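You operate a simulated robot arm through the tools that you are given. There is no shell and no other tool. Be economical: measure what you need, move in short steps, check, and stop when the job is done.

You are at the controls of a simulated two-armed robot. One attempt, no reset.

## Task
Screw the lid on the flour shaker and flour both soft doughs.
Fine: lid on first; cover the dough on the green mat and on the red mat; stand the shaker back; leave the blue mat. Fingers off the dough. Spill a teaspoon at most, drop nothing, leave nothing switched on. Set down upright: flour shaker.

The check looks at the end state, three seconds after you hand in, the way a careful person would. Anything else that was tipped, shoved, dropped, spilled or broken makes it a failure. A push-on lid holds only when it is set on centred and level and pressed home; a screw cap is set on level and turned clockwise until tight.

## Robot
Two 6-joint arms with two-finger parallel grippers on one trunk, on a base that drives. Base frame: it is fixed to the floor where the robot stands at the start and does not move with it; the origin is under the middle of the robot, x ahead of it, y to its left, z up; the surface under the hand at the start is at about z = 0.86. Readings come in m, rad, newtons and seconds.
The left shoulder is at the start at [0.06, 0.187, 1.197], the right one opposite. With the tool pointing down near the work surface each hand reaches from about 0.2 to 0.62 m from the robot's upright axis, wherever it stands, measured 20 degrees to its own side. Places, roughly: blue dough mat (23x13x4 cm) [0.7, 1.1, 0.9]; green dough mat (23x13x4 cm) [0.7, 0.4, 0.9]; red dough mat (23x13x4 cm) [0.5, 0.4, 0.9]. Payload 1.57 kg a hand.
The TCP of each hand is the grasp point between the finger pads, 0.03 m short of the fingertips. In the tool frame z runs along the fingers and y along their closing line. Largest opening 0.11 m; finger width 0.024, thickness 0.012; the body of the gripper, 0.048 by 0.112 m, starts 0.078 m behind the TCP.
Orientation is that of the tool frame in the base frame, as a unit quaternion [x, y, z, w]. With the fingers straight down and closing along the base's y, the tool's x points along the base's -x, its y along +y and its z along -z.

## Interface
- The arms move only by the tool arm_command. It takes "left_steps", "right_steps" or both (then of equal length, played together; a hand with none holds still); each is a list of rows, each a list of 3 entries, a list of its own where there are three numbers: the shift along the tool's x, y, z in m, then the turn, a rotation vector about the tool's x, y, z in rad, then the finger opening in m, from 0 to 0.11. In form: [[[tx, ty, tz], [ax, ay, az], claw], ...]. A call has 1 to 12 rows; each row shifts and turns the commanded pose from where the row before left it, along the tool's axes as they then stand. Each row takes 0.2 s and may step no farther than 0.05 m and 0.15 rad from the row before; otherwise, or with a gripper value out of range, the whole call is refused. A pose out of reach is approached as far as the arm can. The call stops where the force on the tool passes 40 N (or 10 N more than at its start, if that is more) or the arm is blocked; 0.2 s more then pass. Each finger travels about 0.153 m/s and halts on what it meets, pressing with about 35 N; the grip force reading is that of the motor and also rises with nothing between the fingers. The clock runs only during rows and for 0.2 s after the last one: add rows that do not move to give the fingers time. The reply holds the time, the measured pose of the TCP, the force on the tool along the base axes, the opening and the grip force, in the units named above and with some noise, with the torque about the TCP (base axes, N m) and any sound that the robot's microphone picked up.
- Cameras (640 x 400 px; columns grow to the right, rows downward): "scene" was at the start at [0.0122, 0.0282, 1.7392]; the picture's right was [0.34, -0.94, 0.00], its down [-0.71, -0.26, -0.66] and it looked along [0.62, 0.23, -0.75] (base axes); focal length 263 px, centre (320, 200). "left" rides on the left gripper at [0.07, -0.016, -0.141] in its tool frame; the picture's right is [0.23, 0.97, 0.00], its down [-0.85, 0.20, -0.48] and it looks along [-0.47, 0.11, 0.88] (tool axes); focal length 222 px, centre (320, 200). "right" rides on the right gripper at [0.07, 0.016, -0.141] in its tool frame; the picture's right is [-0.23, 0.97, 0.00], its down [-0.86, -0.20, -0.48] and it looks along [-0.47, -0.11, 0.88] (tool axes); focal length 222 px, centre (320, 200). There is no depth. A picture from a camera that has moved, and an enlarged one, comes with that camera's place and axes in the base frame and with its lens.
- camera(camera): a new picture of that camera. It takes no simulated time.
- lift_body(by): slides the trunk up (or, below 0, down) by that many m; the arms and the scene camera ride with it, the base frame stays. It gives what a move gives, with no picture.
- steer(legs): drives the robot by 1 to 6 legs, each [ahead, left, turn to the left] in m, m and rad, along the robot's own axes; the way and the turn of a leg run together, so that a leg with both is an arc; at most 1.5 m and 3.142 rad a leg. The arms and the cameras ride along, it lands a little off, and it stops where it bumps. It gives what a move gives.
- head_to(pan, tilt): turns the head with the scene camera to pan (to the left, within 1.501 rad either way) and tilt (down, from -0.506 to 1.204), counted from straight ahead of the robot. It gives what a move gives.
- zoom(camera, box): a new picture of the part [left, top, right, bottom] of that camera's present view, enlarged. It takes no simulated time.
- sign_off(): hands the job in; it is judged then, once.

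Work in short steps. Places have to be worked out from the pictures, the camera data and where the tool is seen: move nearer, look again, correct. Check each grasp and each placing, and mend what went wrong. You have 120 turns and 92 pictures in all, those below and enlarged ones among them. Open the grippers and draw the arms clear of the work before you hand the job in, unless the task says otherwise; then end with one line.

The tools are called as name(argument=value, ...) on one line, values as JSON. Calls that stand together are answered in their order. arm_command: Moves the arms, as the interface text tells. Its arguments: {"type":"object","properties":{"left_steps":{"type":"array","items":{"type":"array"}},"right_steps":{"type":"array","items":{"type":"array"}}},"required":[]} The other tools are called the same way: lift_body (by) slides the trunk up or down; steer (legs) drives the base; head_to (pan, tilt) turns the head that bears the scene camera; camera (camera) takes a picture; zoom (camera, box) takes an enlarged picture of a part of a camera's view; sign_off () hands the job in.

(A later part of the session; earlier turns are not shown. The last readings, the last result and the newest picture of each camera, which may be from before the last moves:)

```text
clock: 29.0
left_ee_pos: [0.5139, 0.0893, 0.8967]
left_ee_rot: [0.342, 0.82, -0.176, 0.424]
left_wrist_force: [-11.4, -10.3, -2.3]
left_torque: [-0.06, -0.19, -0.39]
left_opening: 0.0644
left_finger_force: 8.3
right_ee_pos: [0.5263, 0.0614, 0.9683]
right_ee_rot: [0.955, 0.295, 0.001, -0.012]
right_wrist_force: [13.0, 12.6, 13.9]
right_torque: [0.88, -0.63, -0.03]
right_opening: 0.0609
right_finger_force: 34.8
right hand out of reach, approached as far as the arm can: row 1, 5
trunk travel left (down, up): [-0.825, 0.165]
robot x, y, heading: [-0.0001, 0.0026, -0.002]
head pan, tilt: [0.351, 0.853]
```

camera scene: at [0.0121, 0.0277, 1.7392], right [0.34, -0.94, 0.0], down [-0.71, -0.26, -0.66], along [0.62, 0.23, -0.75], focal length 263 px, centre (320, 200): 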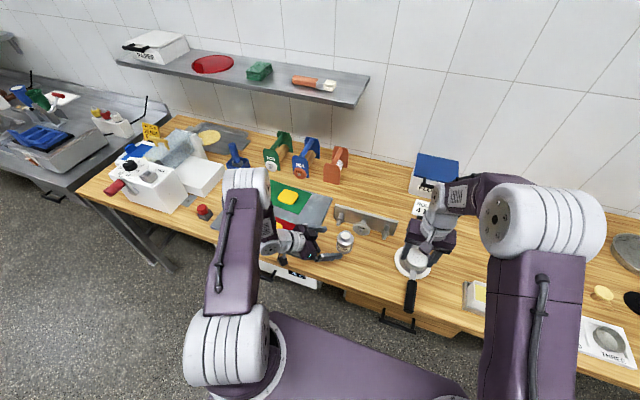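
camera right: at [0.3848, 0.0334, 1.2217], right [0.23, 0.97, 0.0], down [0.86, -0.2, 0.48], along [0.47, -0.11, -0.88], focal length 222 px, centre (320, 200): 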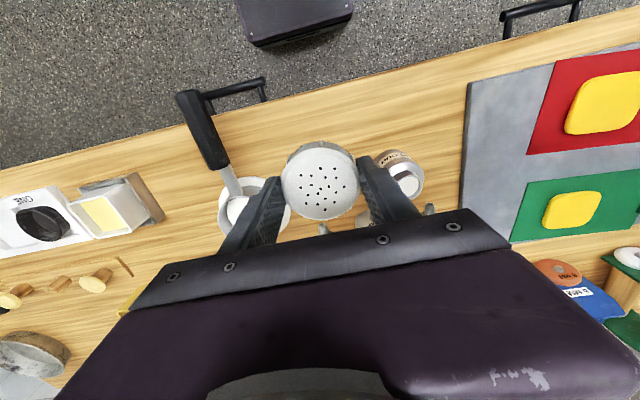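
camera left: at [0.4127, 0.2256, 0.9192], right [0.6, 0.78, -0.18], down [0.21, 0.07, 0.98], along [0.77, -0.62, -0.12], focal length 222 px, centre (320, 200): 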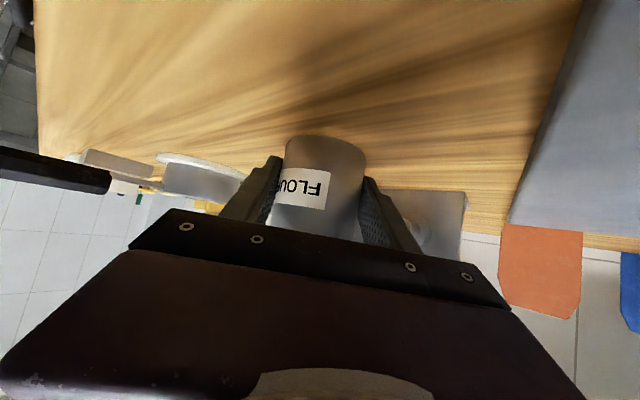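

The right hand hit its reach and was pulled 2 cm sideways; I look before anything else.

zoom(camera="scene", box=[300, 195, 400, 265])

camera(camera="left")

```text
5.71 times, centred on (350, 230) of scene
camera zoom: at [0.0107, 0.0275, 1.7394], right [0.34, -0.94, 0.0], down [-0.71, -0.26, -0.66], along [0.62, 0.23, -0.75], focal length 1501 px, centre (149, 29)
```

zoom: 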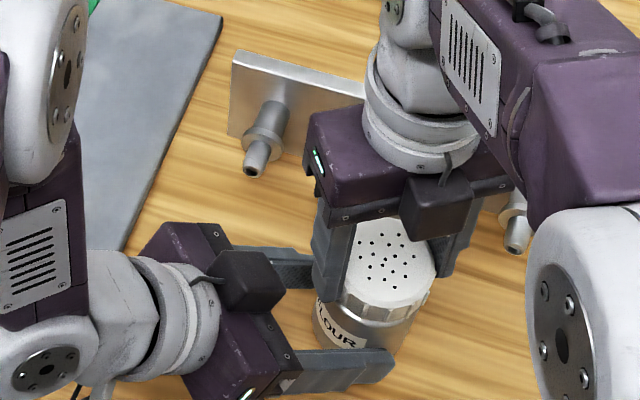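

```text
59 pictures are left
camera left: at [0.3936, 0.1885, 0.9207], right [0.6, 0.78, -0.18], down [0.21, 0.06, 0.97], along [0.77, -0.62, -0.13], focal length 222 px, centre (320, 200)
```

left: 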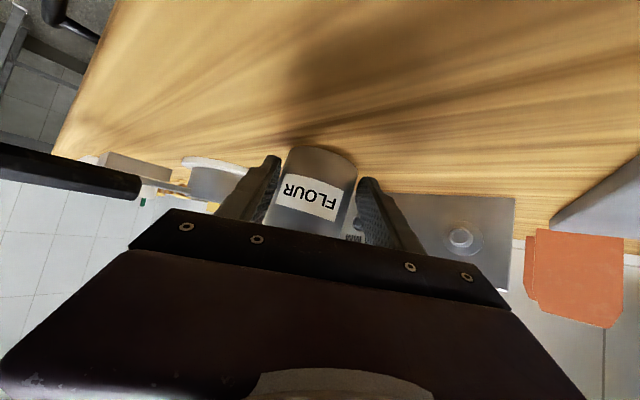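

The jar was dragged about 2 cm forward in the left fingers but is upright with the lid on. I release the left grip and back it off, so the pair can be moved to a spot both arms reach better.

arm_command(left_steps=[[[0, 0, 0], [0, 0, 0], 0.075], [[0, 0, 0], [0, 0, 0], 0.095], [[0, 0, 0], [0, 0, 0], 0.1]])

zoom(camera="scene", box=[300, 195, 400, 265])

camera(camera="left")

```text
clock: 29.8
left_ee_pos: [0.5127, 0.0914, 0.8964]
left_ee_rot: [0.342, 0.819, -0.176, 0.425]
left_wrist_force: [-0.1, 0.3, -0.1]
left_torque: [0.0, -0.02, 0.04]
left_opening: 0.1004
left_finger_force: 0.2
right_ee_pos: [0.525, 0.0604, 0.9676]
right_ee_rot: [0.955, 0.296, 0.0, -0.009]
right_wrist_force: [0.8, 3.0, 21.4]
right_torque: [-0.04, 0.18, 0.01]
right_opening: 0.0603
right_finger_force: 35.3
trunk travel left (down, up): [-0.825, 0.165]
robot x, y, heading: [0.0027, -0.0003, 0.001]
head pan, tilt: [0.351, 0.853]
```

```text
5.71 times, centred on (350, 230) of scene
camera zoom: at [0.0087, 0.029, 1.7393], right [0.34, -0.94, 0.0], down [-0.71, -0.26, -0.66], along [0.62, 0.23, -0.75], focal length 1501 px, centre (149, 29)
```

zoom: 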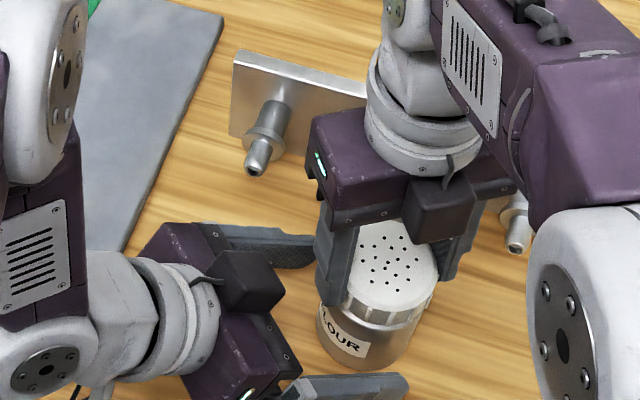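

```text
57 pictures are left
camera left: at [0.3921, 0.1895, 0.9207], right [0.6, 0.78, -0.18], down [0.21, 0.06, 0.97], along [0.77, -0.62, -0.13], focal length 222 px, centre (320, 200)
```

left: 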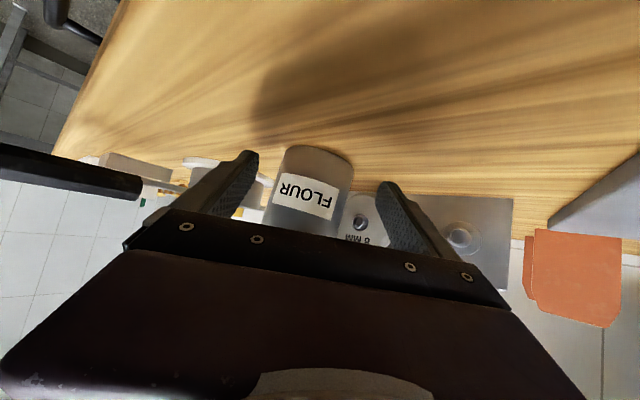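

The jar stands upright under the lid with side loads near zero. I back the left hand off 10 cm along its axis.

arm_command(left_steps=[[[0, 0, -0.03], [0, 0, 0], 0.1], [[0, 0, -0.04], [0, 0, 0], 0.1], [[0, 0, -0.04], [0, 0, 0], 0.1], [[0, 0, 0], [0, 0, 0], 0.1]])

```text
clock: 30.8
left_ee_pos: [0.4809, 0.1647, 0.962]
left_ee_rot: [0.343, 0.82, -0.176, 0.423]
left_wrist_force: [0.6, -0.4, 0.2]
left_torque: [0.01, 0.0, 0.02]
left_opening: 0.0997
left_finger_force: 0.0
left hand out of reach, approached as far as the arm can: row 1, 2, 3
right_ee_pos: [0.5242, 0.0608, 0.9667]
right_ee_rot: [0.955, 0.296, 0.0, -0.01]
right_wrist_force: [0.5, 3.8, 18.9]
right_torque: [-0.05, 0.28, -0.01]
right_opening: 0.0605
right_finger_force: 34.6
trunk travel left (down, up): [-0.825, 0.165]
robot x, y, heading: [0.0022, 0.0017, -0.001]
head pan, tilt: [0.351, 0.853]
```

Left is clear. I slide the jar by its lid to about (0.48, 0.02) while the left tool yaws a further 0.6 rad to face it from the side.

arm_command(right_steps=[[[0, 0, -0.0015], [0, 0, 0], 0.05], [[-0.012, 0.0018, 0], [0, 0, 0], 0.05], [[-0.012, 0.0018, 0], [0, 0, 0], 0.05], [[-0.012, 0.0018, 0], [0, 0, 0], 0.05], [[-0.012, 0.0018, 0], [0, 0, 0], 0.05], [[-0.012, 0.0018, 0], [0, 0, 0], 0.05]], left_steps=[[[0, 0, 0], [0.098, 0, 0.069], 0.1], [[0, 0, 0], [0.098, 0, 0.069], 0.1], [[0, 0, 0], [0.098, 0, 0.069], 0.1], [[0, 0, 0], [0.098, 0, 0.069], 0.1], [[0, 0, 0], [0.098, 0, 0.069], 0.1], [[0, 0, 0], [0, 0, 0], 0.1]])

zoom(camera="scene", box=[280, 190, 440, 290])

camera(camera="left")

```text
clock: 32.2
left_ee_pos: [0.4505, 0.1228, 0.9538]
left_ee_rot: [0.571, 0.692, -0.274, 0.346]
left_wrist_force: [-1.0, 0.5, -0.4]
left_torque: [-0.01, 0.0, -0.01]
left_opening: 0.0998
left_finger_force: 0.0
left hand out of reach, approached as far as the arm can: row 3, 4, 5
right_ee_pos: [0.4839, 0.0103, 0.9692]
right_ee_rot: [0.958, 0.287, -0.001, 0.001]
right_wrist_force: [1.3, 0.2, 1.3]
right_torque: [-0.02, -0.06, 0.01]
right_opening: 0.0604
right_finger_force: 35.3
right hand out of reach, approached as far as the arm can: row 2
trunk travel left (down, up): [-0.825, 0.165]
robot x, y, heading: [-0.0001, 0.0033, 0.004]
head pan, tilt: [0.351, 0.853]
```

```text
4.00 times, centred on (360, 240) of scene
camera zoom: at [0.0119, 0.0284, 1.7391], right [0.34, -0.94, 0.0], down [-0.71, -0.26, -0.66], along [0.62, 0.23, -0.75], focal length 1051 px, centre (160, 40)
```

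zoom: 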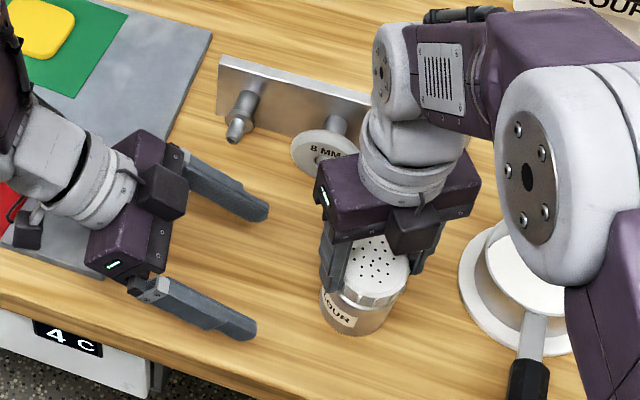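

```text
55 pictures are left
camera left: at [0.4038, 0.2705, 0.9846], right [0.93, 0.33, -0.17], down [0.21, -0.1, 0.97], along [0.3, -0.94, -0.16], focal length 222 px, centre (320, 200)
```

left: 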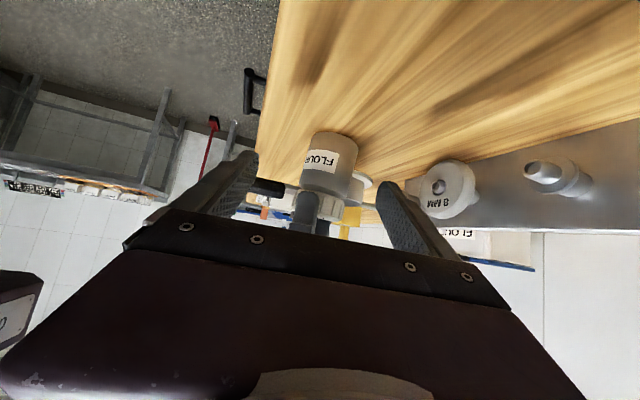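

Jar+lid stand at about (0.487, 0.009). The left view puts it ~15 mm to the tool's +y side; I align and advance the open left fingers around it.

arm_command(left_steps=[[[-0.0229, 0.0135, 0.01], [0, 0, 0], 0.1], [[0, 0, 0.04], [0, 0, 0], 0.1], [[0, 0, 0.03], [0, 0, 0], 0.1], [[0, 0, 0], [0, 0, 0], 0.1]])

camera(camera="left")

zoom(camera="scene", box=[280, 190, 440, 290])

```text
clock: 33.2
left_ee_pos: [0.4685, 0.0381, 0.9246]
left_ee_rot: [0.568, 0.683, -0.293, 0.355]
left_wrist_force: [-0.1, -0.5, -0.8]
left_torque: [0.0, 0.01, 0.0]
left_opening: 0.0999
left_finger_force: 0.1
left hand out of reach, approached as far as the arm can: row 1
right_ee_pos: [0.4849, 0.0111, 0.9683]
right_ee_rot: [0.958, 0.286, 0.0, 0.0]
right_wrist_force: [-0.6, -0.7, 0.8]
right_torque: [-0.09, 0.14, 0.0]
right_opening: 0.0607
right_finger_force: 34.6
trunk travel left (down, up): [-0.825, 0.165]
robot x, y, heading: [0.004, 0.0012, -0.001]
head pan, tilt: [0.351, 0.853]
```

```text
54 pictures are left
camera left: at [0.4248, 0.1868, 0.9479], right [0.93, 0.31, -0.18], down [0.21, -0.06, 0.98], along [0.29, -0.95, -0.12], focal length 222 px, centre (320, 200)
```

left: 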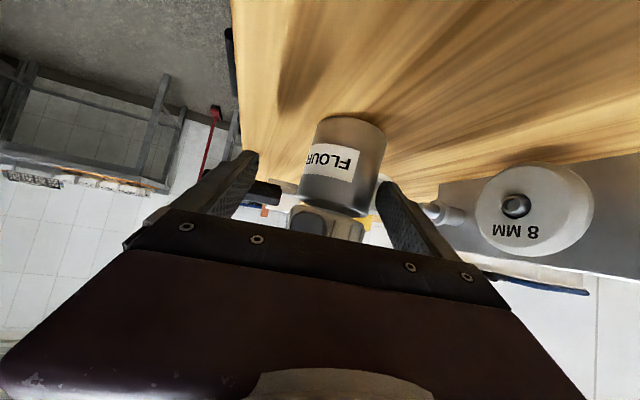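

```text
4.00 times, centred on (360, 240) of scene
camera zoom: at [0.012, 0.0282, 1.7392], right [0.34, -0.94, 0.0], down [-0.71, -0.26, -0.66], along [0.62, 0.23, -0.75], focal length 1051 px, centre (160, 40)
```

zoom: 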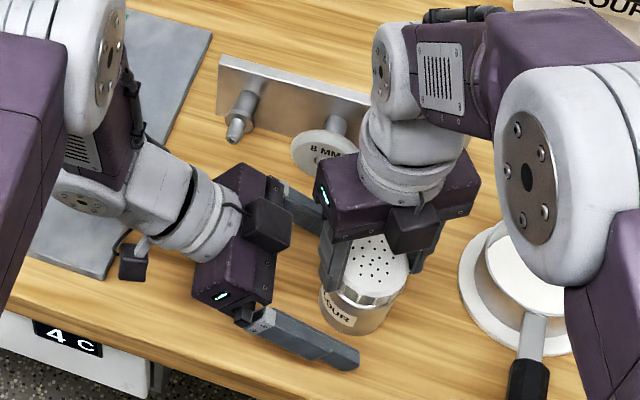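

The jar is still about 19 mm to the tool's +y side. I shift the left hand sideways first, then advance the remaining 38 mm.

arm_command(left_steps=[[[0, 0.018, 0], [0, 0, 0], 0.1], [[0.0075, 0, 0.018], [0, 0, 0], 0.1], [[0, 0, 0.02], [0, 0, 0], 0.1], [[0, 0, 0], [0, 0, 0], 0.1]])

camera(camera="left")

zoom(camera="scene", box=[280, 190, 440, 290])

```text
clock: 34.3
left_ee_pos: [0.4927, 0.0154, 0.8962]
left_ee_rot: [0.566, 0.683, -0.293, 0.357]
left_wrist_force: [-1.8, 5.3, 2.8]
left_torque: [-0.46, -0.1, -0.07]
left_opening: 0.1001
left_finger_force: 0.0
right_ee_pos: [0.4842, 0.0092, 0.9681]
right_ee_rot: [0.958, 0.286, -0.001, 0.002]
right_wrist_force: [0.6, -5.4, 1.5]
right_torque: [0.09, 0.13, 0.04]
right_opening: 0.0605
right_finger_force: 35.1
trunk travel left (down, up): [-0.825, 0.165]
robot x, y, heading: [-0.0013, -0.0026, -0.0]
head pan, tilt: [0.351, 0.853]
stopped in row 4 (left hand): the force on the tool passed its limit at 41 N (the readings are from after the stop); the commanded pose is now the measured one
```

```text
52 pictures are left
camera left: at [0.4484, 0.165, 0.9213], right [0.93, 0.31, -0.18], down [0.21, -0.06, 0.98], along [0.29, -0.95, -0.12], focal length 222 px, centre (320, 200)
```

left: 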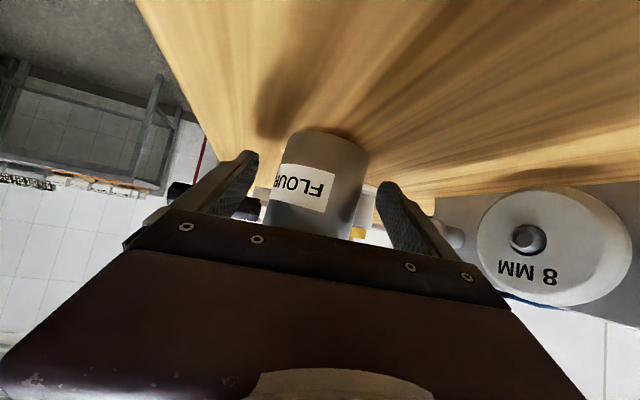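

```text
4.00 times, centred on (360, 240) of scene
camera zoom: at [0.0118, 0.0287, 1.7392], right [0.34, -0.94, 0.0], down [-0.71, -0.26, -0.66], along [0.62, 0.23, -0.75], focal length 1051 px, centre (160, 40)
```

zoom: 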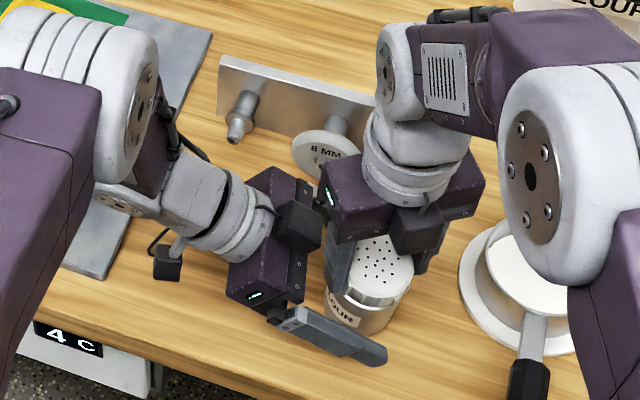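

The left gripper's block just touched the right finger; the jar is centred between the left fingers. I back off 6 mm and close the left gripper.

arm_command(left_steps=[[[0, 0, -0.006], [0, 0, 0], 0.1], [[0, 0, 0], [0, 0, 0], 0.08], [[0, 0, 0], [0, 0, 0], 0.065], [[0, 0, 0], [0, 0, 0], 0.05], [[0, 0, 0], [0, 0, 0], 0.05], [[0, 0, 0], [0, 0, 0], 0.05]])

zoom(camera="scene", box=[310, 200, 410, 270])

```text
clock: 35.7
left_ee_pos: [0.4896, 0.0202, 0.9014]
left_ee_rot: [0.568, 0.682, -0.293, 0.355]
left_wrist_force: [-13.1, 1.0, 1.3]
left_torque: [-0.04, -1.08, -0.15]
left_opening: 0.0631
left_finger_force: 35.2
right_ee_pos: [0.4844, 0.0083, 0.9668]
right_ee_rot: [0.958, 0.286, 0.001, 0.002]
right_wrist_force: [12.1, -0.6, 1.4]
right_torque: [-0.12, 0.33, 0.02]
right_opening: 0.0602
right_finger_force: 34.7
trunk travel left (down, up): [-0.825, 0.165]
robot x, y, heading: [0.0024, 0.0027, 0.001]
head pan, tilt: [0.351, 0.853]
```

```text
5.71 times, centred on (360, 235) of scene
camera zoom: at [0.0117, 0.028, 1.7392], right [0.34, -0.94, 0.0], down [-0.71, -0.26, -0.66], along [0.62, 0.23, -0.75], focal length 1501 px, centre (91, 0)
```

zoom: 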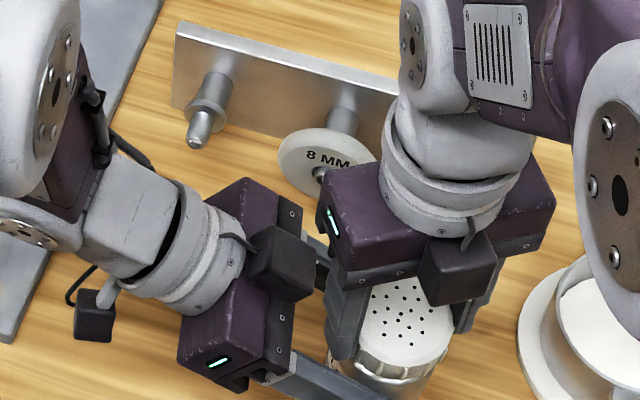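

Left holds the jar (0.0631), with some sideways preload between arms. I open the right fingers slightly, leaving the lid seated, and raise clear.

arm_command(right_steps=[[[0, 0, 0], [0, 0, 0], 0.064], [[0, 0, 0], [0, 0, 0], 0.07], [[0, 0, 0], [0, 0, 0], 0.07], [[0, 0, -0.02], [0, 0, 0], 0.07], [[0, 0, -0.04], [0, 0, 0], 0.07], [[0, 0, -0.04], [0, 0, 0], 0.07], [[0, 0, 0], [0, 0, 0], 0.07]])

zoom(camera="scene", box=[310, 200, 410, 270])

camera(camera="right")

```text
clock: 37.3
left_ee_pos: [0.4918, 0.0204, 0.9002]
left_ee_rot: [0.566, 0.683, -0.292, 0.356]
left_wrist_force: [0.3, -0.1, 0.5]
left_torque: [0.06, -0.01, 0.0]
left_opening: 0.0601
left_finger_force: 35.4
right_ee_pos: [0.487, 0.009, 1.0675]
right_ee_rot: [0.958, 0.287, -0.001, 0.002]
right_wrist_force: [0.4, 0.6, 0.3]
right_torque: [0.03, 0.03, 0.01]
right_opening: 0.0701
right_finger_force: 0.0
trunk travel left (down, up): [-0.825, 0.165]
robot x, y, heading: [-0.0027, 0.0016, -0.002]
head pan, tilt: [0.351, 0.853]
```

```text
5.71 times, centred on (360, 235) of scene
camera zoom: at [0.0133, 0.0282, 1.7392], right [0.34, -0.94, 0.0], down [-0.71, -0.26, -0.66], along [0.62, 0.23, -0.75], focal length 1501 px, centre (91, 0)
```

zoom: 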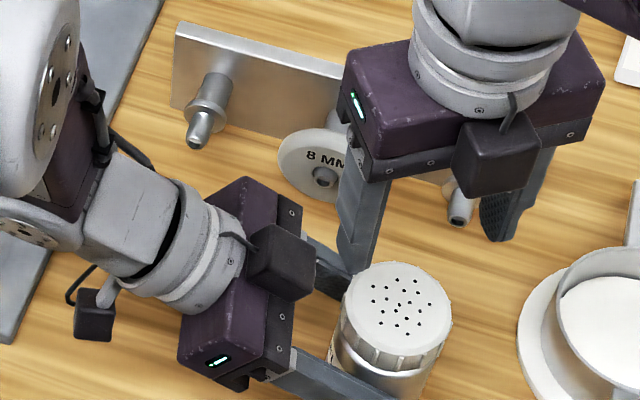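

```text
48 pictures are left
camera right: at [0.5537, 0.0336, 1.2093], right [0.34, -0.94, 0.0], down [-0.82, -0.3, 0.48], along [-0.45, -0.17, -0.88], focal length 222 px, centre (320, 200)
```

right: 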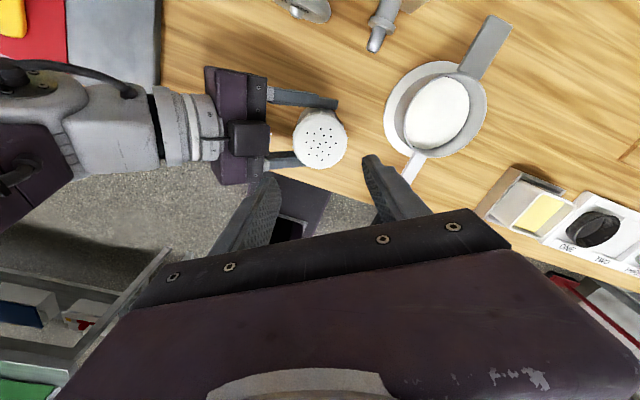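

The lid stays on, seated at about (0.498, 0.0115) by both views. I centre the right hand over it and turn back counter-clockwise in the air for a second stroke.

arm_command(right_steps=[[[0.0103, 0.004, 0], [0, 0, -0.148], 0.085], [[0, 0, 0], [0, 0, -0.148], 0.085], [[0, 0, 0], [0, 0, -0.148], 0.085], [[0, 0, 0], [0, 0, -0.148], 0.085], [[0, 0, 0], [0, 0, -0.148], 0.085], [[0, 0, 0], [0, 0, -0.148], 0.085], [[0, 0, 0], [0, 0, -0.148], 0.085], [[0, 0, 0], [0, 0, -0.148], 0.085], [[0, 0, 0], [0, 0, -0.148], 0.085], [[0, 0, 0], [0, 0, -0.148], 0.085], [[0, 0, 0], [0, 0, -0.148], 0.085], [[0, 0, 0], [0, 0, -0.148], 0.085]])

zoom(camera="right", box=[200, 100, 480, 275])

```text
clock: 39.9
left_ee_pos: [0.4913, 0.0198, 0.8996]
left_ee_rot: [0.568, 0.682, -0.293, 0.355]
left_wrist_force: [-0.9, -0.2, 0.7]
left_torque: [0.04, 0.01, 0.02]
left_opening: 0.0602
left_finger_force: 34.3
right_ee_pos: [0.4947, 0.012, 1.0675]
right_ee_rot: [0.381, 0.925, -0.001, 0.001]
right_wrist_force: [-1.1, 0.1, -0.1]
right_torque: [0.0, 0.0, -0.01]
right_opening: 0.0849
right_finger_force: 0.0
trunk travel left (down, up): [-0.825, 0.165]
robot x, y, heading: [-0.0, 0.002, -0.0]
head pan, tilt: [0.351, 0.853]
```

```text
2.29 times, centred on (340, 188) of right
camera zoom: at [0.4582, 0.0717, 1.2094], right [0.85, 0.53, 0.0], down [0.47, -0.74, 0.48], along [0.25, -0.41, -0.88], focal length 508 px, centre (274, 229)
```

zoom: 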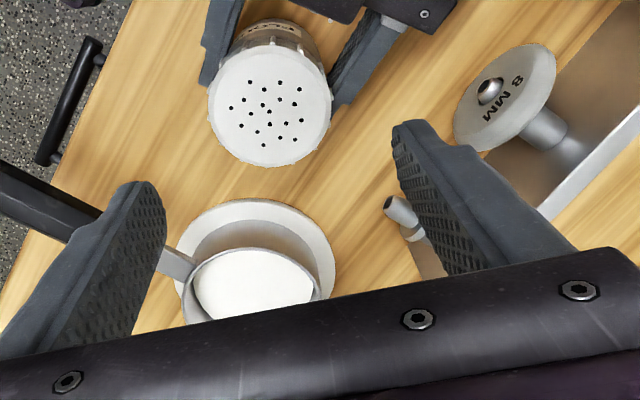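

Right hand is centred over the lid at yaw 0.78. I descend to TCP z 0.970 and close.

arm_command(right_steps=[[[0, 0, 0.035], [0, 0, 0], 0.078], [[0, 0, 0.035], [0, 0, 0], 0.078], [[0, 0, 0.02], [0, 0, 0], 0.078], [[0, 0, 0.0075], [0, 0, 0], 0.078], [[0, 0, 0], [0, 0, 0], 0.065], [[0, 0, 0], [0, 0, 0], 0.05], [[0, 0, 0], [0, 0, 0], 0.05]])

zoom(camera="scene", box=[320, 215, 400, 265])

```text
clock: 41.5
left_ee_pos: [0.492, 0.0203, 0.9005]
left_ee_rot: [0.566, 0.683, -0.292, 0.357]
left_wrist_force: [5.4, 10.8, -2.1]
left_torque: [-0.46, 0.27, 0.09]
left_opening: 0.0601
left_finger_force: 34.8
right_ee_pos: [0.4963, 0.0096, 0.9684]
right_ee_rot: [0.383, 0.924, -0.004, -0.001]
right_wrist_force: [-6.5, -11.1, 1.5]
right_torque: [-0.25, 0.09, 0.03]
right_opening: 0.0602
right_finger_force: 35.2
trunk travel left (down, up): [-0.825, 0.165]
robot x, y, heading: [0.0025, -0.0018, -0.003]
head pan, tilt: [0.351, 0.853]
```

```text
8.00 times, centred on (360, 240) of scene
camera zoom: at [0.0128, 0.0282, 1.7392], right [0.34, -0.94, 0.0], down [-0.71, -0.26, -0.66], along [0.62, 0.23, -0.75], focal length 2102 px, centre (0, -120)
```

zoom: 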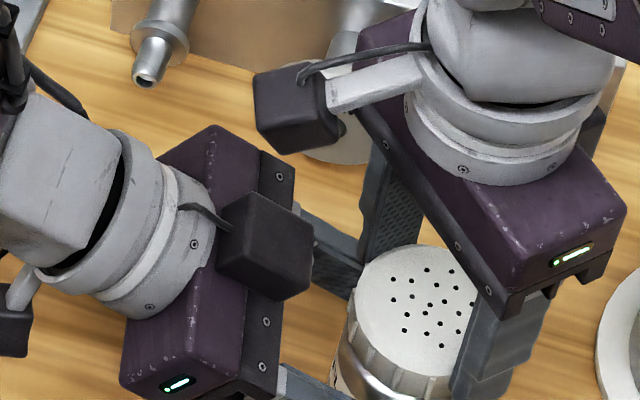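

Gripped. I relieve the slight side load and turn clockwise again in a short batch.

arm_command(right_steps=[[[-0.0003, -0.0018, 0.0005], [0, 0, 0], 0.05], [[0, 0, 0.0003], [0, 0, 0.13], 0.05], [[0, 0, 0], [0, 0, 0.13], 0.05], [[0, 0, 0.0003], [0, 0, 0.13], 0.05], [[0, 0, 0], [0, 0, 0.13], 0.05], [[0, 0, 0.0003], [0, 0, 0.13], 0.05], [[0, 0, 0], [0, 0, 0.13], 0.05]])

```text
clock: 43.1
left_ee_pos: [0.4932, 0.0202, 0.9007]
left_ee_rot: [0.566, 0.683, -0.293, 0.357]
left_wrist_force: [16.8, 3.8, -10.4]
left_torque: [-0.17, 0.53, 0.13]
left_opening: 0.0604
left_finger_force: 35.2
right_ee_pos: [0.4931, 0.0091, 0.9682]
right_ee_rot: [0.706, 0.709, -0.003, 0.001]
right_wrist_force: [-18.8, -4.1, 11.1]
right_torque: [0.08, 0.71, 0.06]
right_opening: 0.06
right_finger_force: 34.9
trunk travel left (down, up): [-0.825, 0.165]
robot x, y, heading: [0.0005, -0.0025, -0.003]
head pan, tilt: [0.351, 0.853]
```

Side load −19 N in x; I shift −2.5 mm and continue turning.

arm_command(right_steps=[[[-0.0005, -0.0028, 0], [0, 0, 0.1], 0.05], [[0, 0, 0.0003], [0, 0, 0.13], 0.05], [[0, 0, 0], [0, 0, 0.13], 0.05], [[0, 0, 0.0003], [0, 0, 0.13], 0.05], [[0, 0, 0], [0, 0, 0.13], 0.05], [[0, 0, 0.0003], [0, 0, 0.13], 0.05]])

```text
clock: 44.5
left_ee_pos: [0.4916, 0.0201, 0.9014]
left_ee_rot: [0.566, 0.683, -0.292, 0.357]
left_wrist_force: [17.8, -12.4, -8.1]
left_torque: [0.5, -0.09, 0.11]
left_opening: 0.0602
left_finger_force: 34.9
right_ee_pos: [0.4916, 0.0085, 0.9679]
right_ee_rot: [0.916, 0.4, -0.001, 0.001]
right_wrist_force: [-16.4, 13.3, 7.8]
right_torque: [0.48, 1.17, 0.11]
right_opening: 0.0598
right_finger_force: 34.8
trunk travel left (down, up): [-0.825, 0.165]
robot x, y, heading: [-0.0008, -0.002, 0.001]
head pan, tilt: [0.351, 0.853]
```

Torque is creeping up (0.11). I re-centre and turn on to about 2.8 rad.

arm_command(right_steps=[[[0, -0.003, 0], [0, 0, 0.1], 0.05], [[0, 0, 0.0003], [0, 0, 0.1], 0.05], [[0, 0, 0], [0, 0, 0.1], 0.05], [[0, 0, 0], [0, 0, 0.1], 0.05], [[0, 0, 0], [0, 0, 0.1], 0.05]])

zoom(camera="scene", box=[320, 215, 400, 265])

```text
clock: 45.7
left_ee_pos: [0.4879, 0.0209, 0.9023]
left_ee_rot: [0.567, 0.683, -0.293, 0.356]
left_wrist_force: [0.2, -1.2, -0.9]
left_torque: [0.0, 0.01, 0.01]
left_opening: 0.0501
left_finger_force: 0.0
right_ee_pos: [0.4997, -0.0529, 0.9665]
right_ee_rot: [0.984, 0.174, 0.004, -0.02]
right_wrist_force: [0.5, 7.4, 20.2]
right_torque: [0.36, 0.0, 0.01]
right_opening: 0.0602
right_finger_force: 34.6
right hand out of reach, approached as far as the arm can: row 3, 4, 5
trunk travel left (down, up): [-0.825, 0.165]
robot x, y, heading: [0.0009, -0.0008, -0.005]
head pan, tilt: [0.351, 0.853]
```

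```text
8.00 times, centred on (360, 240) of scene
camera zoom: at [0.0095, 0.0289, 1.7396], right [0.35, -0.94, 0.0], down [-0.71, -0.26, -0.66], along [0.62, 0.23, -0.75], focal length 2102 px, centre (0, -120)
```

zoom: 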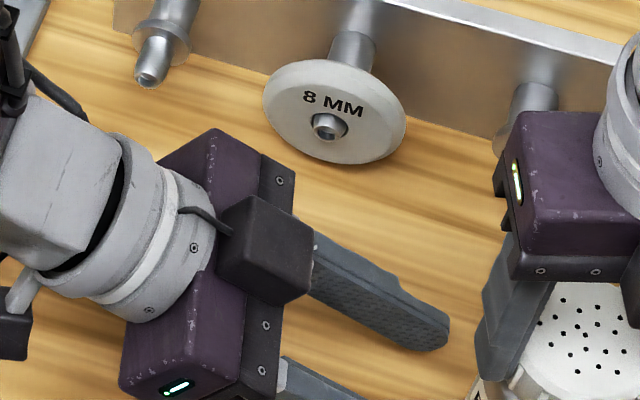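

The right wrist limit (~2.55 rad yaw) pulled the jar out of the left grip toward the pan. I check where things stand.

zoom(camera="scene", box=[330, 200, 470, 300])

camera(camera="right")

camera(camera="left")

```text
4.00 times, centred on (400, 250) of scene
camera zoom: at [0.0095, 0.0289, 1.7396], right [0.35, -0.94, 0.0], down [-0.71, -0.26, -0.66], along [0.62, 0.23, -0.75], focal length 1051 px, centre (0, 0)
```

zoom: 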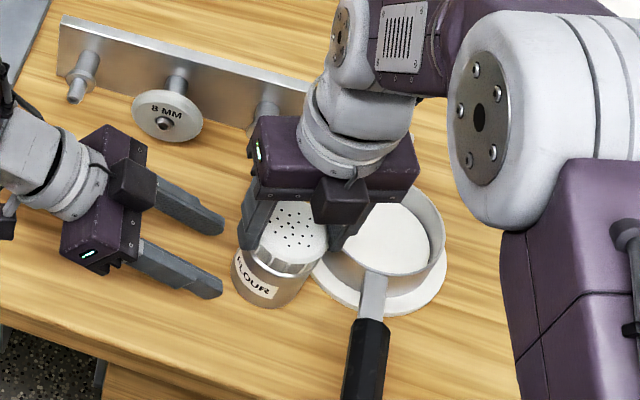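

```text
43 pictures are left
camera right: at [0.5707, -0.0506, 1.1094], right [0.12, -0.99, -0.04], down [-0.87, -0.13, 0.47], along [-0.47, -0.02, -0.88], focal length 222 px, centre (320, 200)
```

right: 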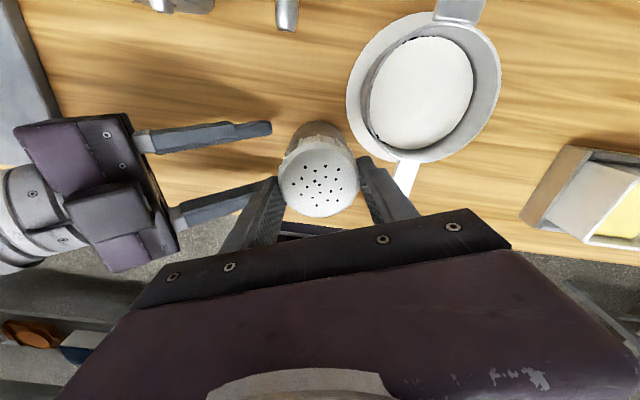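

```text
42 pictures are left
camera left: at [0.4451, 0.1703, 0.9252], right [0.93, 0.31, -0.18], down [0.21, -0.06, 0.98], along [0.29, -0.95, -0.12], focal length 222 px, centre (320, 200)
```

left: 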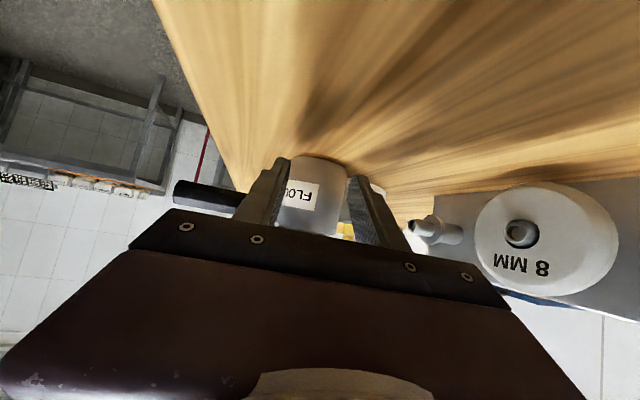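

Jar and lid are upright, next to but not touching the plate. I open the right hand, rise clear, and rotate it back for a better-placed grip.

arm_command(right_steps=[[[0, 0, 0], [0, 0, 0], 0.066], [[0, 0, 0], [0, 0, 0], 0.072], [[0, 0, -0.03], [0, 0, 0], 0.072], [[0, 0, -0.04], [0, 0, 0], 0.072], [[0, 0, -0.04], [0, 0, -0.14], 0.072], [[0, 0, 0], [0, 0, -0.148], 0.08], [[0, 0, 0], [0, 0, -0.148], 0.08], [[0, 0, 0], [0, 0, -0.148], 0.08], [[0, 0, 0], [0, 0, -0.148], 0.08], [[0, 0, 0], [0, 0, -0.148], 0.08], [[0, 0, 0], [0, 0, -0.148], 0.08], [[0, 0, 0], [0, 0, -0.148], 0.08]])

zoom(camera="scene", box=[330, 200, 470, 300])

```text
clock: 48.3
left_ee_pos: [0.4903, 0.0193, 0.9002]
left_ee_rot: [0.567, 0.683, -0.293, 0.356]
left_wrist_force: [-0.6, 0.3, -0.5]
left_torque: [0.02, -0.02, 0.02]
left_opening: 0.0501
left_finger_force: 0.1
right_ee_pos: [0.4984, -0.0585, 1.0734]
right_ee_rot: [0.72, 0.694, 0.012, -0.017]
right_wrist_force: [-1.0, 0.1, -0.9]
right_torque: [0.0, -0.02, -0.01]
right_opening: 0.0799
right_finger_force: 0.0
trunk travel left (down, up): [-0.825, 0.165]
robot x, y, heading: [-0.0019, 0.0022, -0.001]
head pan, tilt: [0.351, 0.853]
```

```text
4.00 times, centred on (400, 250) of scene
camera zoom: at [0.0125, 0.0282, 1.7392], right [0.34, -0.94, 0.0], down [-0.71, -0.26, -0.66], along [0.62, 0.23, -0.75], focal length 1051 px, centre (0, 0)
```

zoom: 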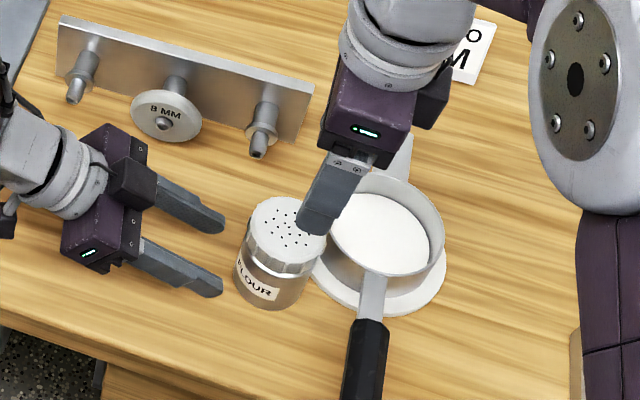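

Lid centre is at about (0.500, −0.049). I level and re-centre the right hand, rotate it back to ~0.65 rad, and open the left fingers so I can slide the jar into them.

arm_command(right_steps=[[[0.0095, 0.0007, 0], [-0.008, -0.041, 0], 0.08], [[0, 0, 0], [0, 0, -0.136], 0.08], [[0, 0, 0], [0, 0, -0.136], 0.08], [[0, 0, 0], [0, 0, -0.136], 0.08], [[0, 0, 0], [0, 0, -0.136], 0.08], [[0, 0, 0], [0, 0, -0.136], 0.08], [[0, 0, 0], [0, 0, -0.136], 0.08], [[0, 0, 0], [0, 0, -0.136], 0.08]], left_steps=[[[0, 0, 0], [0, 0, 0], 0.07], [[0, 0, 0], [0, 0, 0], 0.1], [[0, 0, 0], [0, 0, 0], 0.1], [[0, 0, 0], [0, 0, 0], 0.1], [[0, 0, 0], [0, 0, 0], 0.1], [[0, 0, 0], [0, 0, 0], 0.1], [[0, 0, 0], [0, 0, 0], 0.1], [[0, 0, 0], [0, 0, 0], 0.1]])

zoom(camera="right", box=[200, 100, 480, 275])

```text
clock: 50.1
left_ee_pos: [0.4912, 0.02, 0.9003]
left_ee_rot: [0.566, 0.683, -0.292, 0.357]
left_wrist_force: [-0.8, -0.1, 0.7]
left_torque: [0.0, 0.01, -0.01]
left_opening: 0.1
left_finger_force: 0.1
right_ee_pos: [0.5011, -0.0498, 1.0751]
right_ee_rot: [0.323, 0.946, -0.001, -0.001]
right_wrist_force: [0.3, 0.6, 0.6]
right_torque: [0.03, 0.0, -0.01]
right_opening: 0.0803
right_finger_force: 0.1
trunk travel left (down, up): [-0.825, 0.165]
robot x, y, heading: [0.001, 0.0025, -0.003]
head pan, tilt: [0.351, 0.853]
```

```text
2.29 times, centred on (340, 188) of right
camera zoom: at [0.4555, 0.0056, 1.2159], right [0.78, 0.63, 0.0], down [0.55, -0.68, 0.48], along [0.3, -0.37, -0.88], focal length 508 px, centre (274, 229)
```

zoom: 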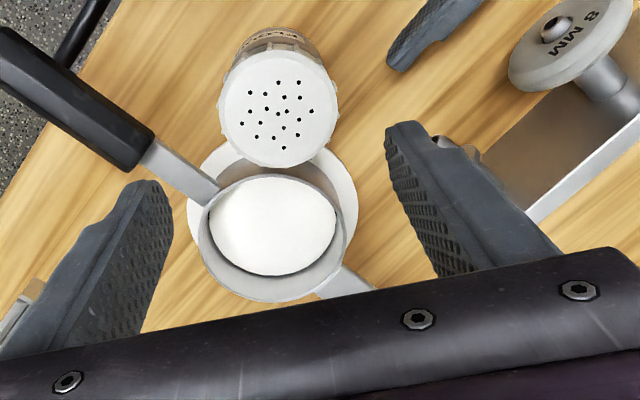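

Centred within 2 mm. I descend to z 0.970 and grip the lid.

arm_command(right_steps=[[[-0.001, 0.001, 0.04], [0, 0, 0], 0.08], [[0, 0, 0.04], [0, 0, 0], 0.08], [[0, 0, 0.02], [0, 0, 0], 0.08], [[0, 0, 0.0055], [0, 0, 0], 0.08], [[0, 0, 0], [0, 0, 0], 0.065], [[0, 0, 0], [0, 0, 0], 0.05], [[0, 0, 0], [0, 0, 0], 0.05]])

zoom(camera="scene", box=[330, 200, 470, 300])

```text
clock: 51.7
left_ee_pos: [0.4908, 0.0199, 0.9011]
left_ee_rot: [0.567, 0.683, -0.292, 0.356]
left_wrist_force: [-0.2, -0.5, -0.1]
left_torque: [0.01, 0.0, -0.02]
left_opening: 0.0999
left_finger_force: 0.0
right_ee_pos: [0.5007, -0.0486, 0.9683]
right_ee_rot: [0.325, 0.946, -0.001, -0.002]
right_wrist_force: [0.6, 0.9, -0.4]
right_torque: [-0.01, -0.07, 0.04]
right_opening: 0.0608
right_finger_force: 34.9
trunk travel left (down, up): [-0.825, 0.165]
robot x, y, heading: [0.0018, 0.0028, 0.001]
head pan, tilt: [0.351, 0.853]
```

```text
4.00 times, centred on (400, 250) of scene
camera zoom: at [0.0126, 0.0283, 1.7392], right [0.34, -0.94, 0.0], down [-0.71, -0.26, -0.66], along [0.62, 0.23, -0.75], focal length 1051 px, centre (0, 0)
```

zoom: 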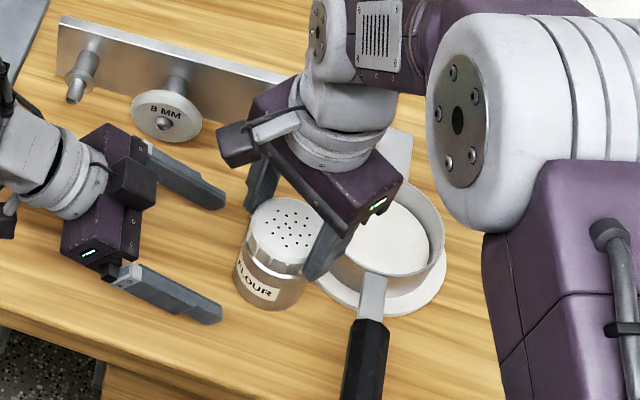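

Gripped with no load. I slide the jar to about (0.493, 0.008), between the open left fingers.

arm_command(right_steps=[[[0.0103, 0.00975, 0], [0, 0, 0], 0.05], [[0.0103, 0.00975, 0], [0, 0, 0], 0.05], [[0.0103, 0.00975, 0], [0, 0, 0], 0.05], [[0.0102, 0.00975, 0], [0, 0, 0], 0.05], [[0, 0, 0], [0, 0, 0], 0.05]])

camera(camera="left")

zoom(camera="scene", box=[310, 200, 410, 270])

```text
clock: 52.9
left_ee_pos: [0.4907, 0.0192, 0.9007]
left_ee_rot: [0.567, 0.683, -0.293, 0.356]
left_wrist_force: [0.3, 0.2, -0.1]
left_torque: [0.01, -0.02, -0.01]
left_opening: 0.1
left_finger_force: 0.1
right_ee_pos: [0.4913, 0.0078, 0.9666]
right_ee_rot: [0.324, 0.946, -0.001, -0.001]
right_wrist_force: [-0.3, 1.3, -0.1]
right_torque: [0.05, 0.07, 0.02]
right_opening: 0.0609
right_finger_force: 34.9
trunk travel left (down, up): [-0.825, 0.165]
robot x, y, heading: [-0.0008, -0.0023, -0.0]
head pan, tilt: [0.351, 0.853]
```

```text
38 pictures are left
camera left: at [0.4476, 0.1694, 0.9246], right [0.93, 0.31, -0.18], down [0.21, -0.06, 0.98], along [0.29, -0.95, -0.12], focal length 222 px, centre (320, 200)
```

left: 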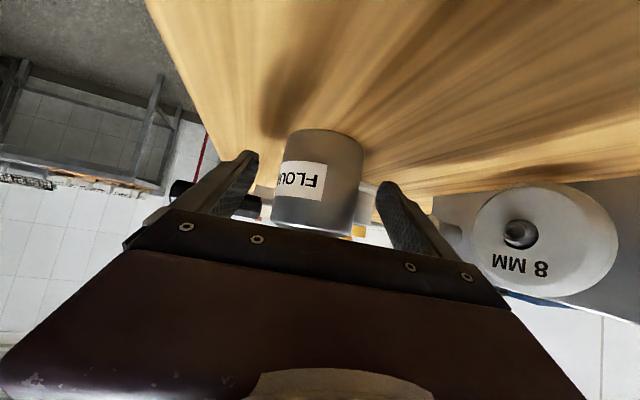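

```text
5.71 times, centred on (360, 235) of scene
camera zoom: at [0.0124, 0.0281, 1.7392], right [0.34, -0.94, 0.0], down [-0.71, -0.26, -0.66], along [0.62, 0.23, -0.75], focal length 1501 px, centre (91, 0)
```

zoom: 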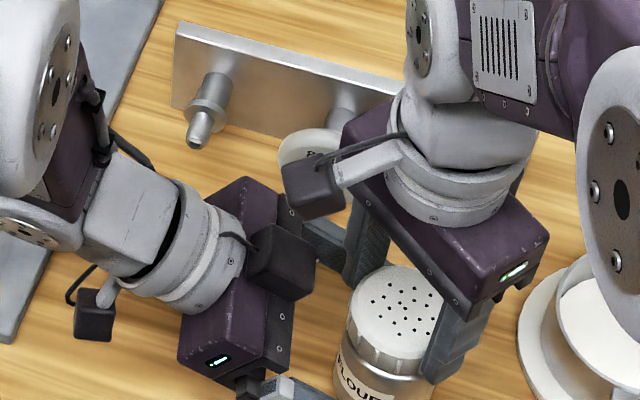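

The jar is centred between the left fingers; I close the left gripper.

arm_command(left_steps=[[[0, 0, 0], [0, 0, 0], 0.08], [[0, 0, 0], [0, 0, 0], 0.066], [[0, 0, 0], [0, 0, 0], 0.05], [[0, 0, 0], [0, 0, 0], 0.05], [[0, 0, 0], [0, 0, 0], 0.05]])

```text
clock: 54.1
left_ee_pos: [0.4906, 0.0213, 0.9008]
left_ee_rot: [0.567, 0.683, -0.293, 0.356]
left_wrist_force: [-4.5, 1.3, 0.3]
left_torque: [-0.06, 0.22, -0.05]
left_opening: 0.0606
left_finger_force: 35.6
right_ee_pos: [0.4926, 0.0077, 0.9677]
right_ee_rot: [0.324, 0.946, 0.0, 0.0]
right_wrist_force: [4.2, -0.1, 0.5]
right_torque: [-0.07, -0.2, -0.03]
right_opening: 0.0609
right_finger_force: 35.4
trunk travel left (down, up): [-0.825, 0.165]
robot x, y, heading: [-0.001, 0.0007, 0.001]
head pan, tilt: [0.351, 0.853]
```

Good grip with little side load. Turning clockwise 0.9 rad.

arm_command(right_steps=[[[0, 0, 0.0003], [0, 0, 0.13], 0.05], [[0, 0, 0.0003], [0, 0, 0.13], 0.05], [[0, 0, 0.0003], [0, 0, 0.13], 0.05], [[0, 0, 0.0003], [0, 0, 0.13], 0.05], [[0, 0, 0.0003], [0, 0, 0.13], 0.05], [[0, 0, 0.0003], [0, 0, 0.13], 0.05], [[0, 0, 0.0003], [0, 0, 0.13], 0.05]])

```text
clock: 55.7
left_ee_pos: [0.491, 0.0185, 0.9005]
left_ee_rot: [0.567, 0.682, -0.294, 0.356]
left_wrist_force: [-8.1, -3.8, -0.4]
left_torque: [0.26, -0.04, -0.58]
left_opening: 0.0598
left_finger_force: 34.7
right_ee_pos: [0.4924, 0.0081, 0.9667]
right_ee_rot: [0.708, 0.706, 0.0, 0.0]
right_wrist_force: [6.5, 2.8, 5.3]
right_torque: [0.02, -0.2, 0.53]
right_opening: 0.0607
right_finger_force: 34.7
trunk travel left (down, up): [-0.825, 0.165]
robot x, y, heading: [-0.0001, 0.0018, -0.0]
head pan, tilt: [0.351, 0.853]
```

Torque about z jumped to 0.53 N m — it is tightening. I turn a bit more to see whether it is tight.

arm_command(right_steps=[[[0, 0, 0], [0, 0, 0.1], 0.05], [[0, 0, 0], [0, 0, 0.1], 0.05], [[0, 0, 0], [0, 0, 0], 0.05]])

```text
clock: 56.5
left_ee_pos: [0.49, 0.0202, 0.9015]
left_ee_rot: [0.568, 0.682, -0.293, 0.355]
left_wrist_force: [-17.3, -0.6, 1.7]
left_torque: [0.04, -0.23, -1.3]
left_opening: 0.0605
left_finger_force: 35.2
right_ee_pos: [0.4926, 0.0071, 0.967]
right_ee_rot: [0.774, 0.633, 0.0, 0.001]
right_wrist_force: [15.3, 0.0, 1.7]
right_torque: [-0.09, -0.58, 1.08]
right_opening: 0.0601
right_finger_force: 34.9
trunk travel left (down, up): [-0.825, 0.165]
robot x, y, heading: [-0.001, 0.0004, -0.002]
head pan, tilt: [0.351, 0.853]
```

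Torque 1.08 N m and rising steadily. One more nudge to confirm it is fully tight.

arm_command(right_steps=[[[0, 0, 0], [0, 0, 0.1], 0.05], [[0, 0, 0], [0, 0, 0.1], 0.05], [[0, 0, 0], [0, 0, 0], 0.05]])

zoom(camera="scene", box=[310, 200, 410, 270])

```text
clock: 57.3
left_ee_pos: [0.4897, 0.019, 0.9002]
left_ee_rot: [0.568, 0.682, -0.294, 0.355]
left_wrist_force: [-26.7, -0.1, 5.7]
left_torque: [-0.16, -0.88, -1.12]
left_opening: 0.061
left_finger_force: 35.0
right_ee_pos: [0.4945, 0.0069, 0.9666]
right_ee_rot: [0.835, 0.55, 0.002, 0.0]
right_wrist_force: [27.4, -1.3, -0.5]
right_torque: [-0.01, -0.7, 0.81]
right_opening: 0.0605
right_finger_force: 34.6
trunk travel left (down, up): [-0.825, 0.165]
robot x, y, heading: [-0.0003, -0.0055, -0.001]
head pan, tilt: [0.351, 0.853]
```

```text
5.71 times, centred on (360, 235) of scene
camera zoom: at [0.0116, 0.0279, 1.7393], right [0.34, -0.94, 0.0], down [-0.71, -0.26, -0.66], along [0.62, 0.23, -0.75], focal length 1501 px, centre (91, 0)
```

zoom: 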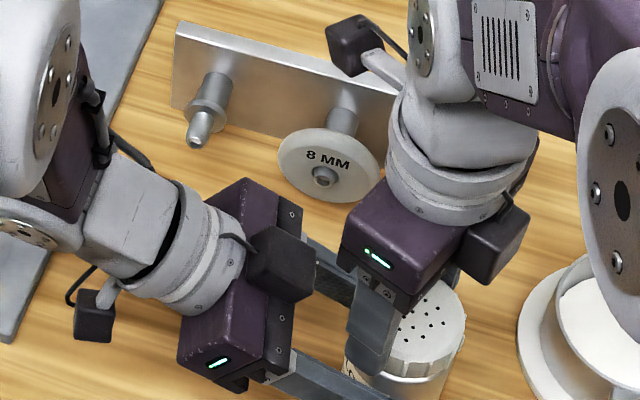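

Torque capped at ~1 N m (now slipping) and the thread stopped advancing: the cap is tight. I open the right hand, raise it and move it aside.

arm_command(right_steps=[[[0, 0, 0], [0, 0, 0], 0.066], [[0, 0, 0], [0, 0, 0], 0.075], [[0, 0, -0.03], [0, 0, 0], 0.08], [[0, 0, -0.04], [0, 0, 0], 0.08], [[0, 0, -0.04], [0, 0, -0.1], 0.08], [[0, 0, -0.03], [0, 0, -0.14], 0.08], [[0, 0, -0.02], [0, 0, -0.14], 0.08], [[-0.03, 0, 0], [0, 0, -0.14], 0.08], [[-0.04, 0, 0], [0, 0, -0.14], 0.08], [[-0.04, 0, 0], [0, 0, -0.14], 0.08]])

zoom(camera="scene", box=[310, 200, 410, 270])

```text
clock: 59.5
left_ee_pos: [0.4918, 0.0188, 0.9007]
left_ee_rot: [0.567, 0.683, -0.292, 0.356]
left_wrist_force: [1.0, -0.8, 0.9]
left_torque: [0.03, 0.07, -0.01]
left_opening: 0.0605
left_finger_force: 35.0
right_ee_pos: [0.5085, -0.1033, 1.1265]
right_ee_rot: [0.552, 0.834, 0.0, 0.0]
right_wrist_force: [1.2, 0.2, 0.3]
right_torque: [0.02, -0.02, -0.01]
right_opening: 0.0799
right_finger_force: 0.0
trunk travel left (down, up): [-0.825, 0.165]
robot x, y, heading: [0.0029, -0.0004, 0.004]
head pan, tilt: [0.351, 0.853]
```

```text
5.71 times, centred on (360, 235) of scene
camera zoom: at [0.0129, 0.0267, 1.7393], right [0.34, -0.94, 0.0], down [-0.71, -0.26, -0.66], along [0.62, 0.23, -0.75], focal length 1501 px, centre (91, 0)
```

zoom: 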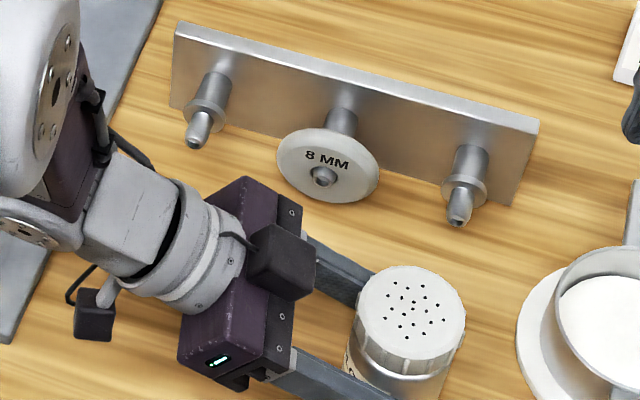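

The capped shaker is held in the left hand only. I lift it 20 cm straight up and carry it (upright) toward (0.60, 0.20), clear of everything.

arm_command(left_steps=[[[-0.0327, 0, -0.0232], [0, 0, 0], 0.05], [[-0.0327, 0, -0.0232], [0, 0, 0], 0.05], [[-0.0327, 0, -0.0232], [0, 0, 0], 0.05], [[-0.0327, 0, -0.0232], [0, 0, 0], 0.05], [[-0.0327, 0, -0.0232], [0, 0, 0], 0.05], [[0.0181, 0.0282, -0.0256], [0, 0, 0], 0.05], [[0.0181, 0.0282, -0.0256], [0, 0, 0], 0.05], [[0.0181, 0.0282, -0.0256], [0, 0, 0], 0.05], [[0.0181, 0.0282, -0.0256], [0, 0, 0], 0.05], [[0.0181, 0.0282, -0.0256], [0, 0, 0], 0.05], [[0, 0, 0], [0, 0, 0], 0.05]])

camera(camera="scene")

```text
clock: 61.9
left_ee_pos: [0.5087, 0.0571, 1.0474]
left_ee_rot: [0.567, 0.694, -0.271, 0.351]
left_wrist_force: [0.6, -0.2, -2.6]
left_torque: [0.01, -0.02, 0.0]
left_opening: 0.0606
left_finger_force: 35.4
left hand out of reach, approached as far as the arm can: row 5, 6, 7, 8, 9, 10
right_ee_pos: [0.5082, -0.1024, 1.1274]
right_ee_rot: [0.553, 0.833, -0.001, 0.0]
right_wrist_force: [-0.1, 0.6, 0.6]
right_torque: [0.04, -0.02, -0.01]
right_opening: 0.08
right_finger_force: 0.2
trunk travel left (down, up): [-0.825, 0.165]
robot x, y, heading: [0.0003, 0.0019, -0.0]
head pan, tilt: [0.351, 0.853]
```

```text
34 pictures are left
camera scene: at [0.0124, 0.0279, 1.7392], right [0.34, -0.94, 0.0], down [-0.71, -0.26, -0.66], along [0.62, 0.23, -0.75], focal length 263 px, centre (320, 200)
```

scene: 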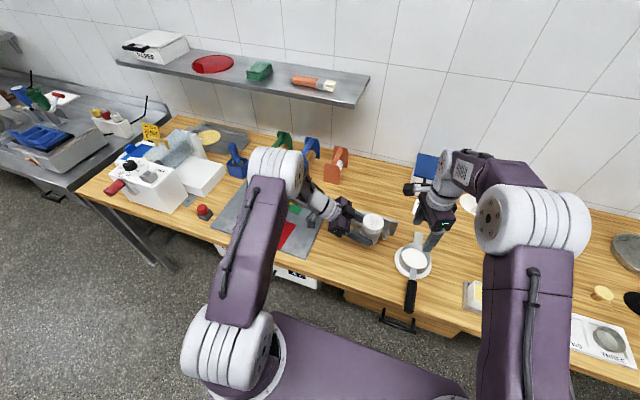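

The left wrist is at a limit at this yaw. I yaw it back toward forward by 0.6 rad while moving outward, keeping the jar upright.

arm_command(left_steps=[[[0.0096, 0.0134, -0.0121], [-0.095, 0.003, -0.073], 0.05], [[0.0096, 0.0134, -0.0121], [-0.095, 0.003, -0.073], 0.05], [[0.0096, 0.0134, -0.0121], [-0.095, 0.003, -0.073], 0.05], [[0.0096, 0.0134, -0.0121], [-0.095, 0.003, -0.073], 0.05], [[0.0096, 0.0134, -0.0121], [-0.095, 0.003, -0.073], 0.05], [[0, 0, 0], [0, 0, 0], 0.05]])

```text
clock: 63.3
left_ee_pos: [0.5354, 0.1566, 1.0466]
left_ee_rot: [0.335, 0.832, -0.155, 0.415]
left_wrist_force: [0.1, -0.1, -3.2]
left_torque: [0.01, 0.02, -0.02]
left_opening: 0.0602
left_finger_force: 34.9
right_ee_pos: [0.5082, -0.102, 1.1266]
right_ee_rot: [0.553, 0.833, -0.002, -0.001]
right_wrist_force: [0.5, -0.4, 1.1]
right_torque: [0.03, 0.0, 0.01]
right_opening: 0.0798
right_finger_force: 0.2
trunk travel left (down, up): [-0.825, 0.165]
robot x, y, heading: [-0.0027, 0.0017, 0.002]
head pan, tilt: [0.351, 0.853]
```

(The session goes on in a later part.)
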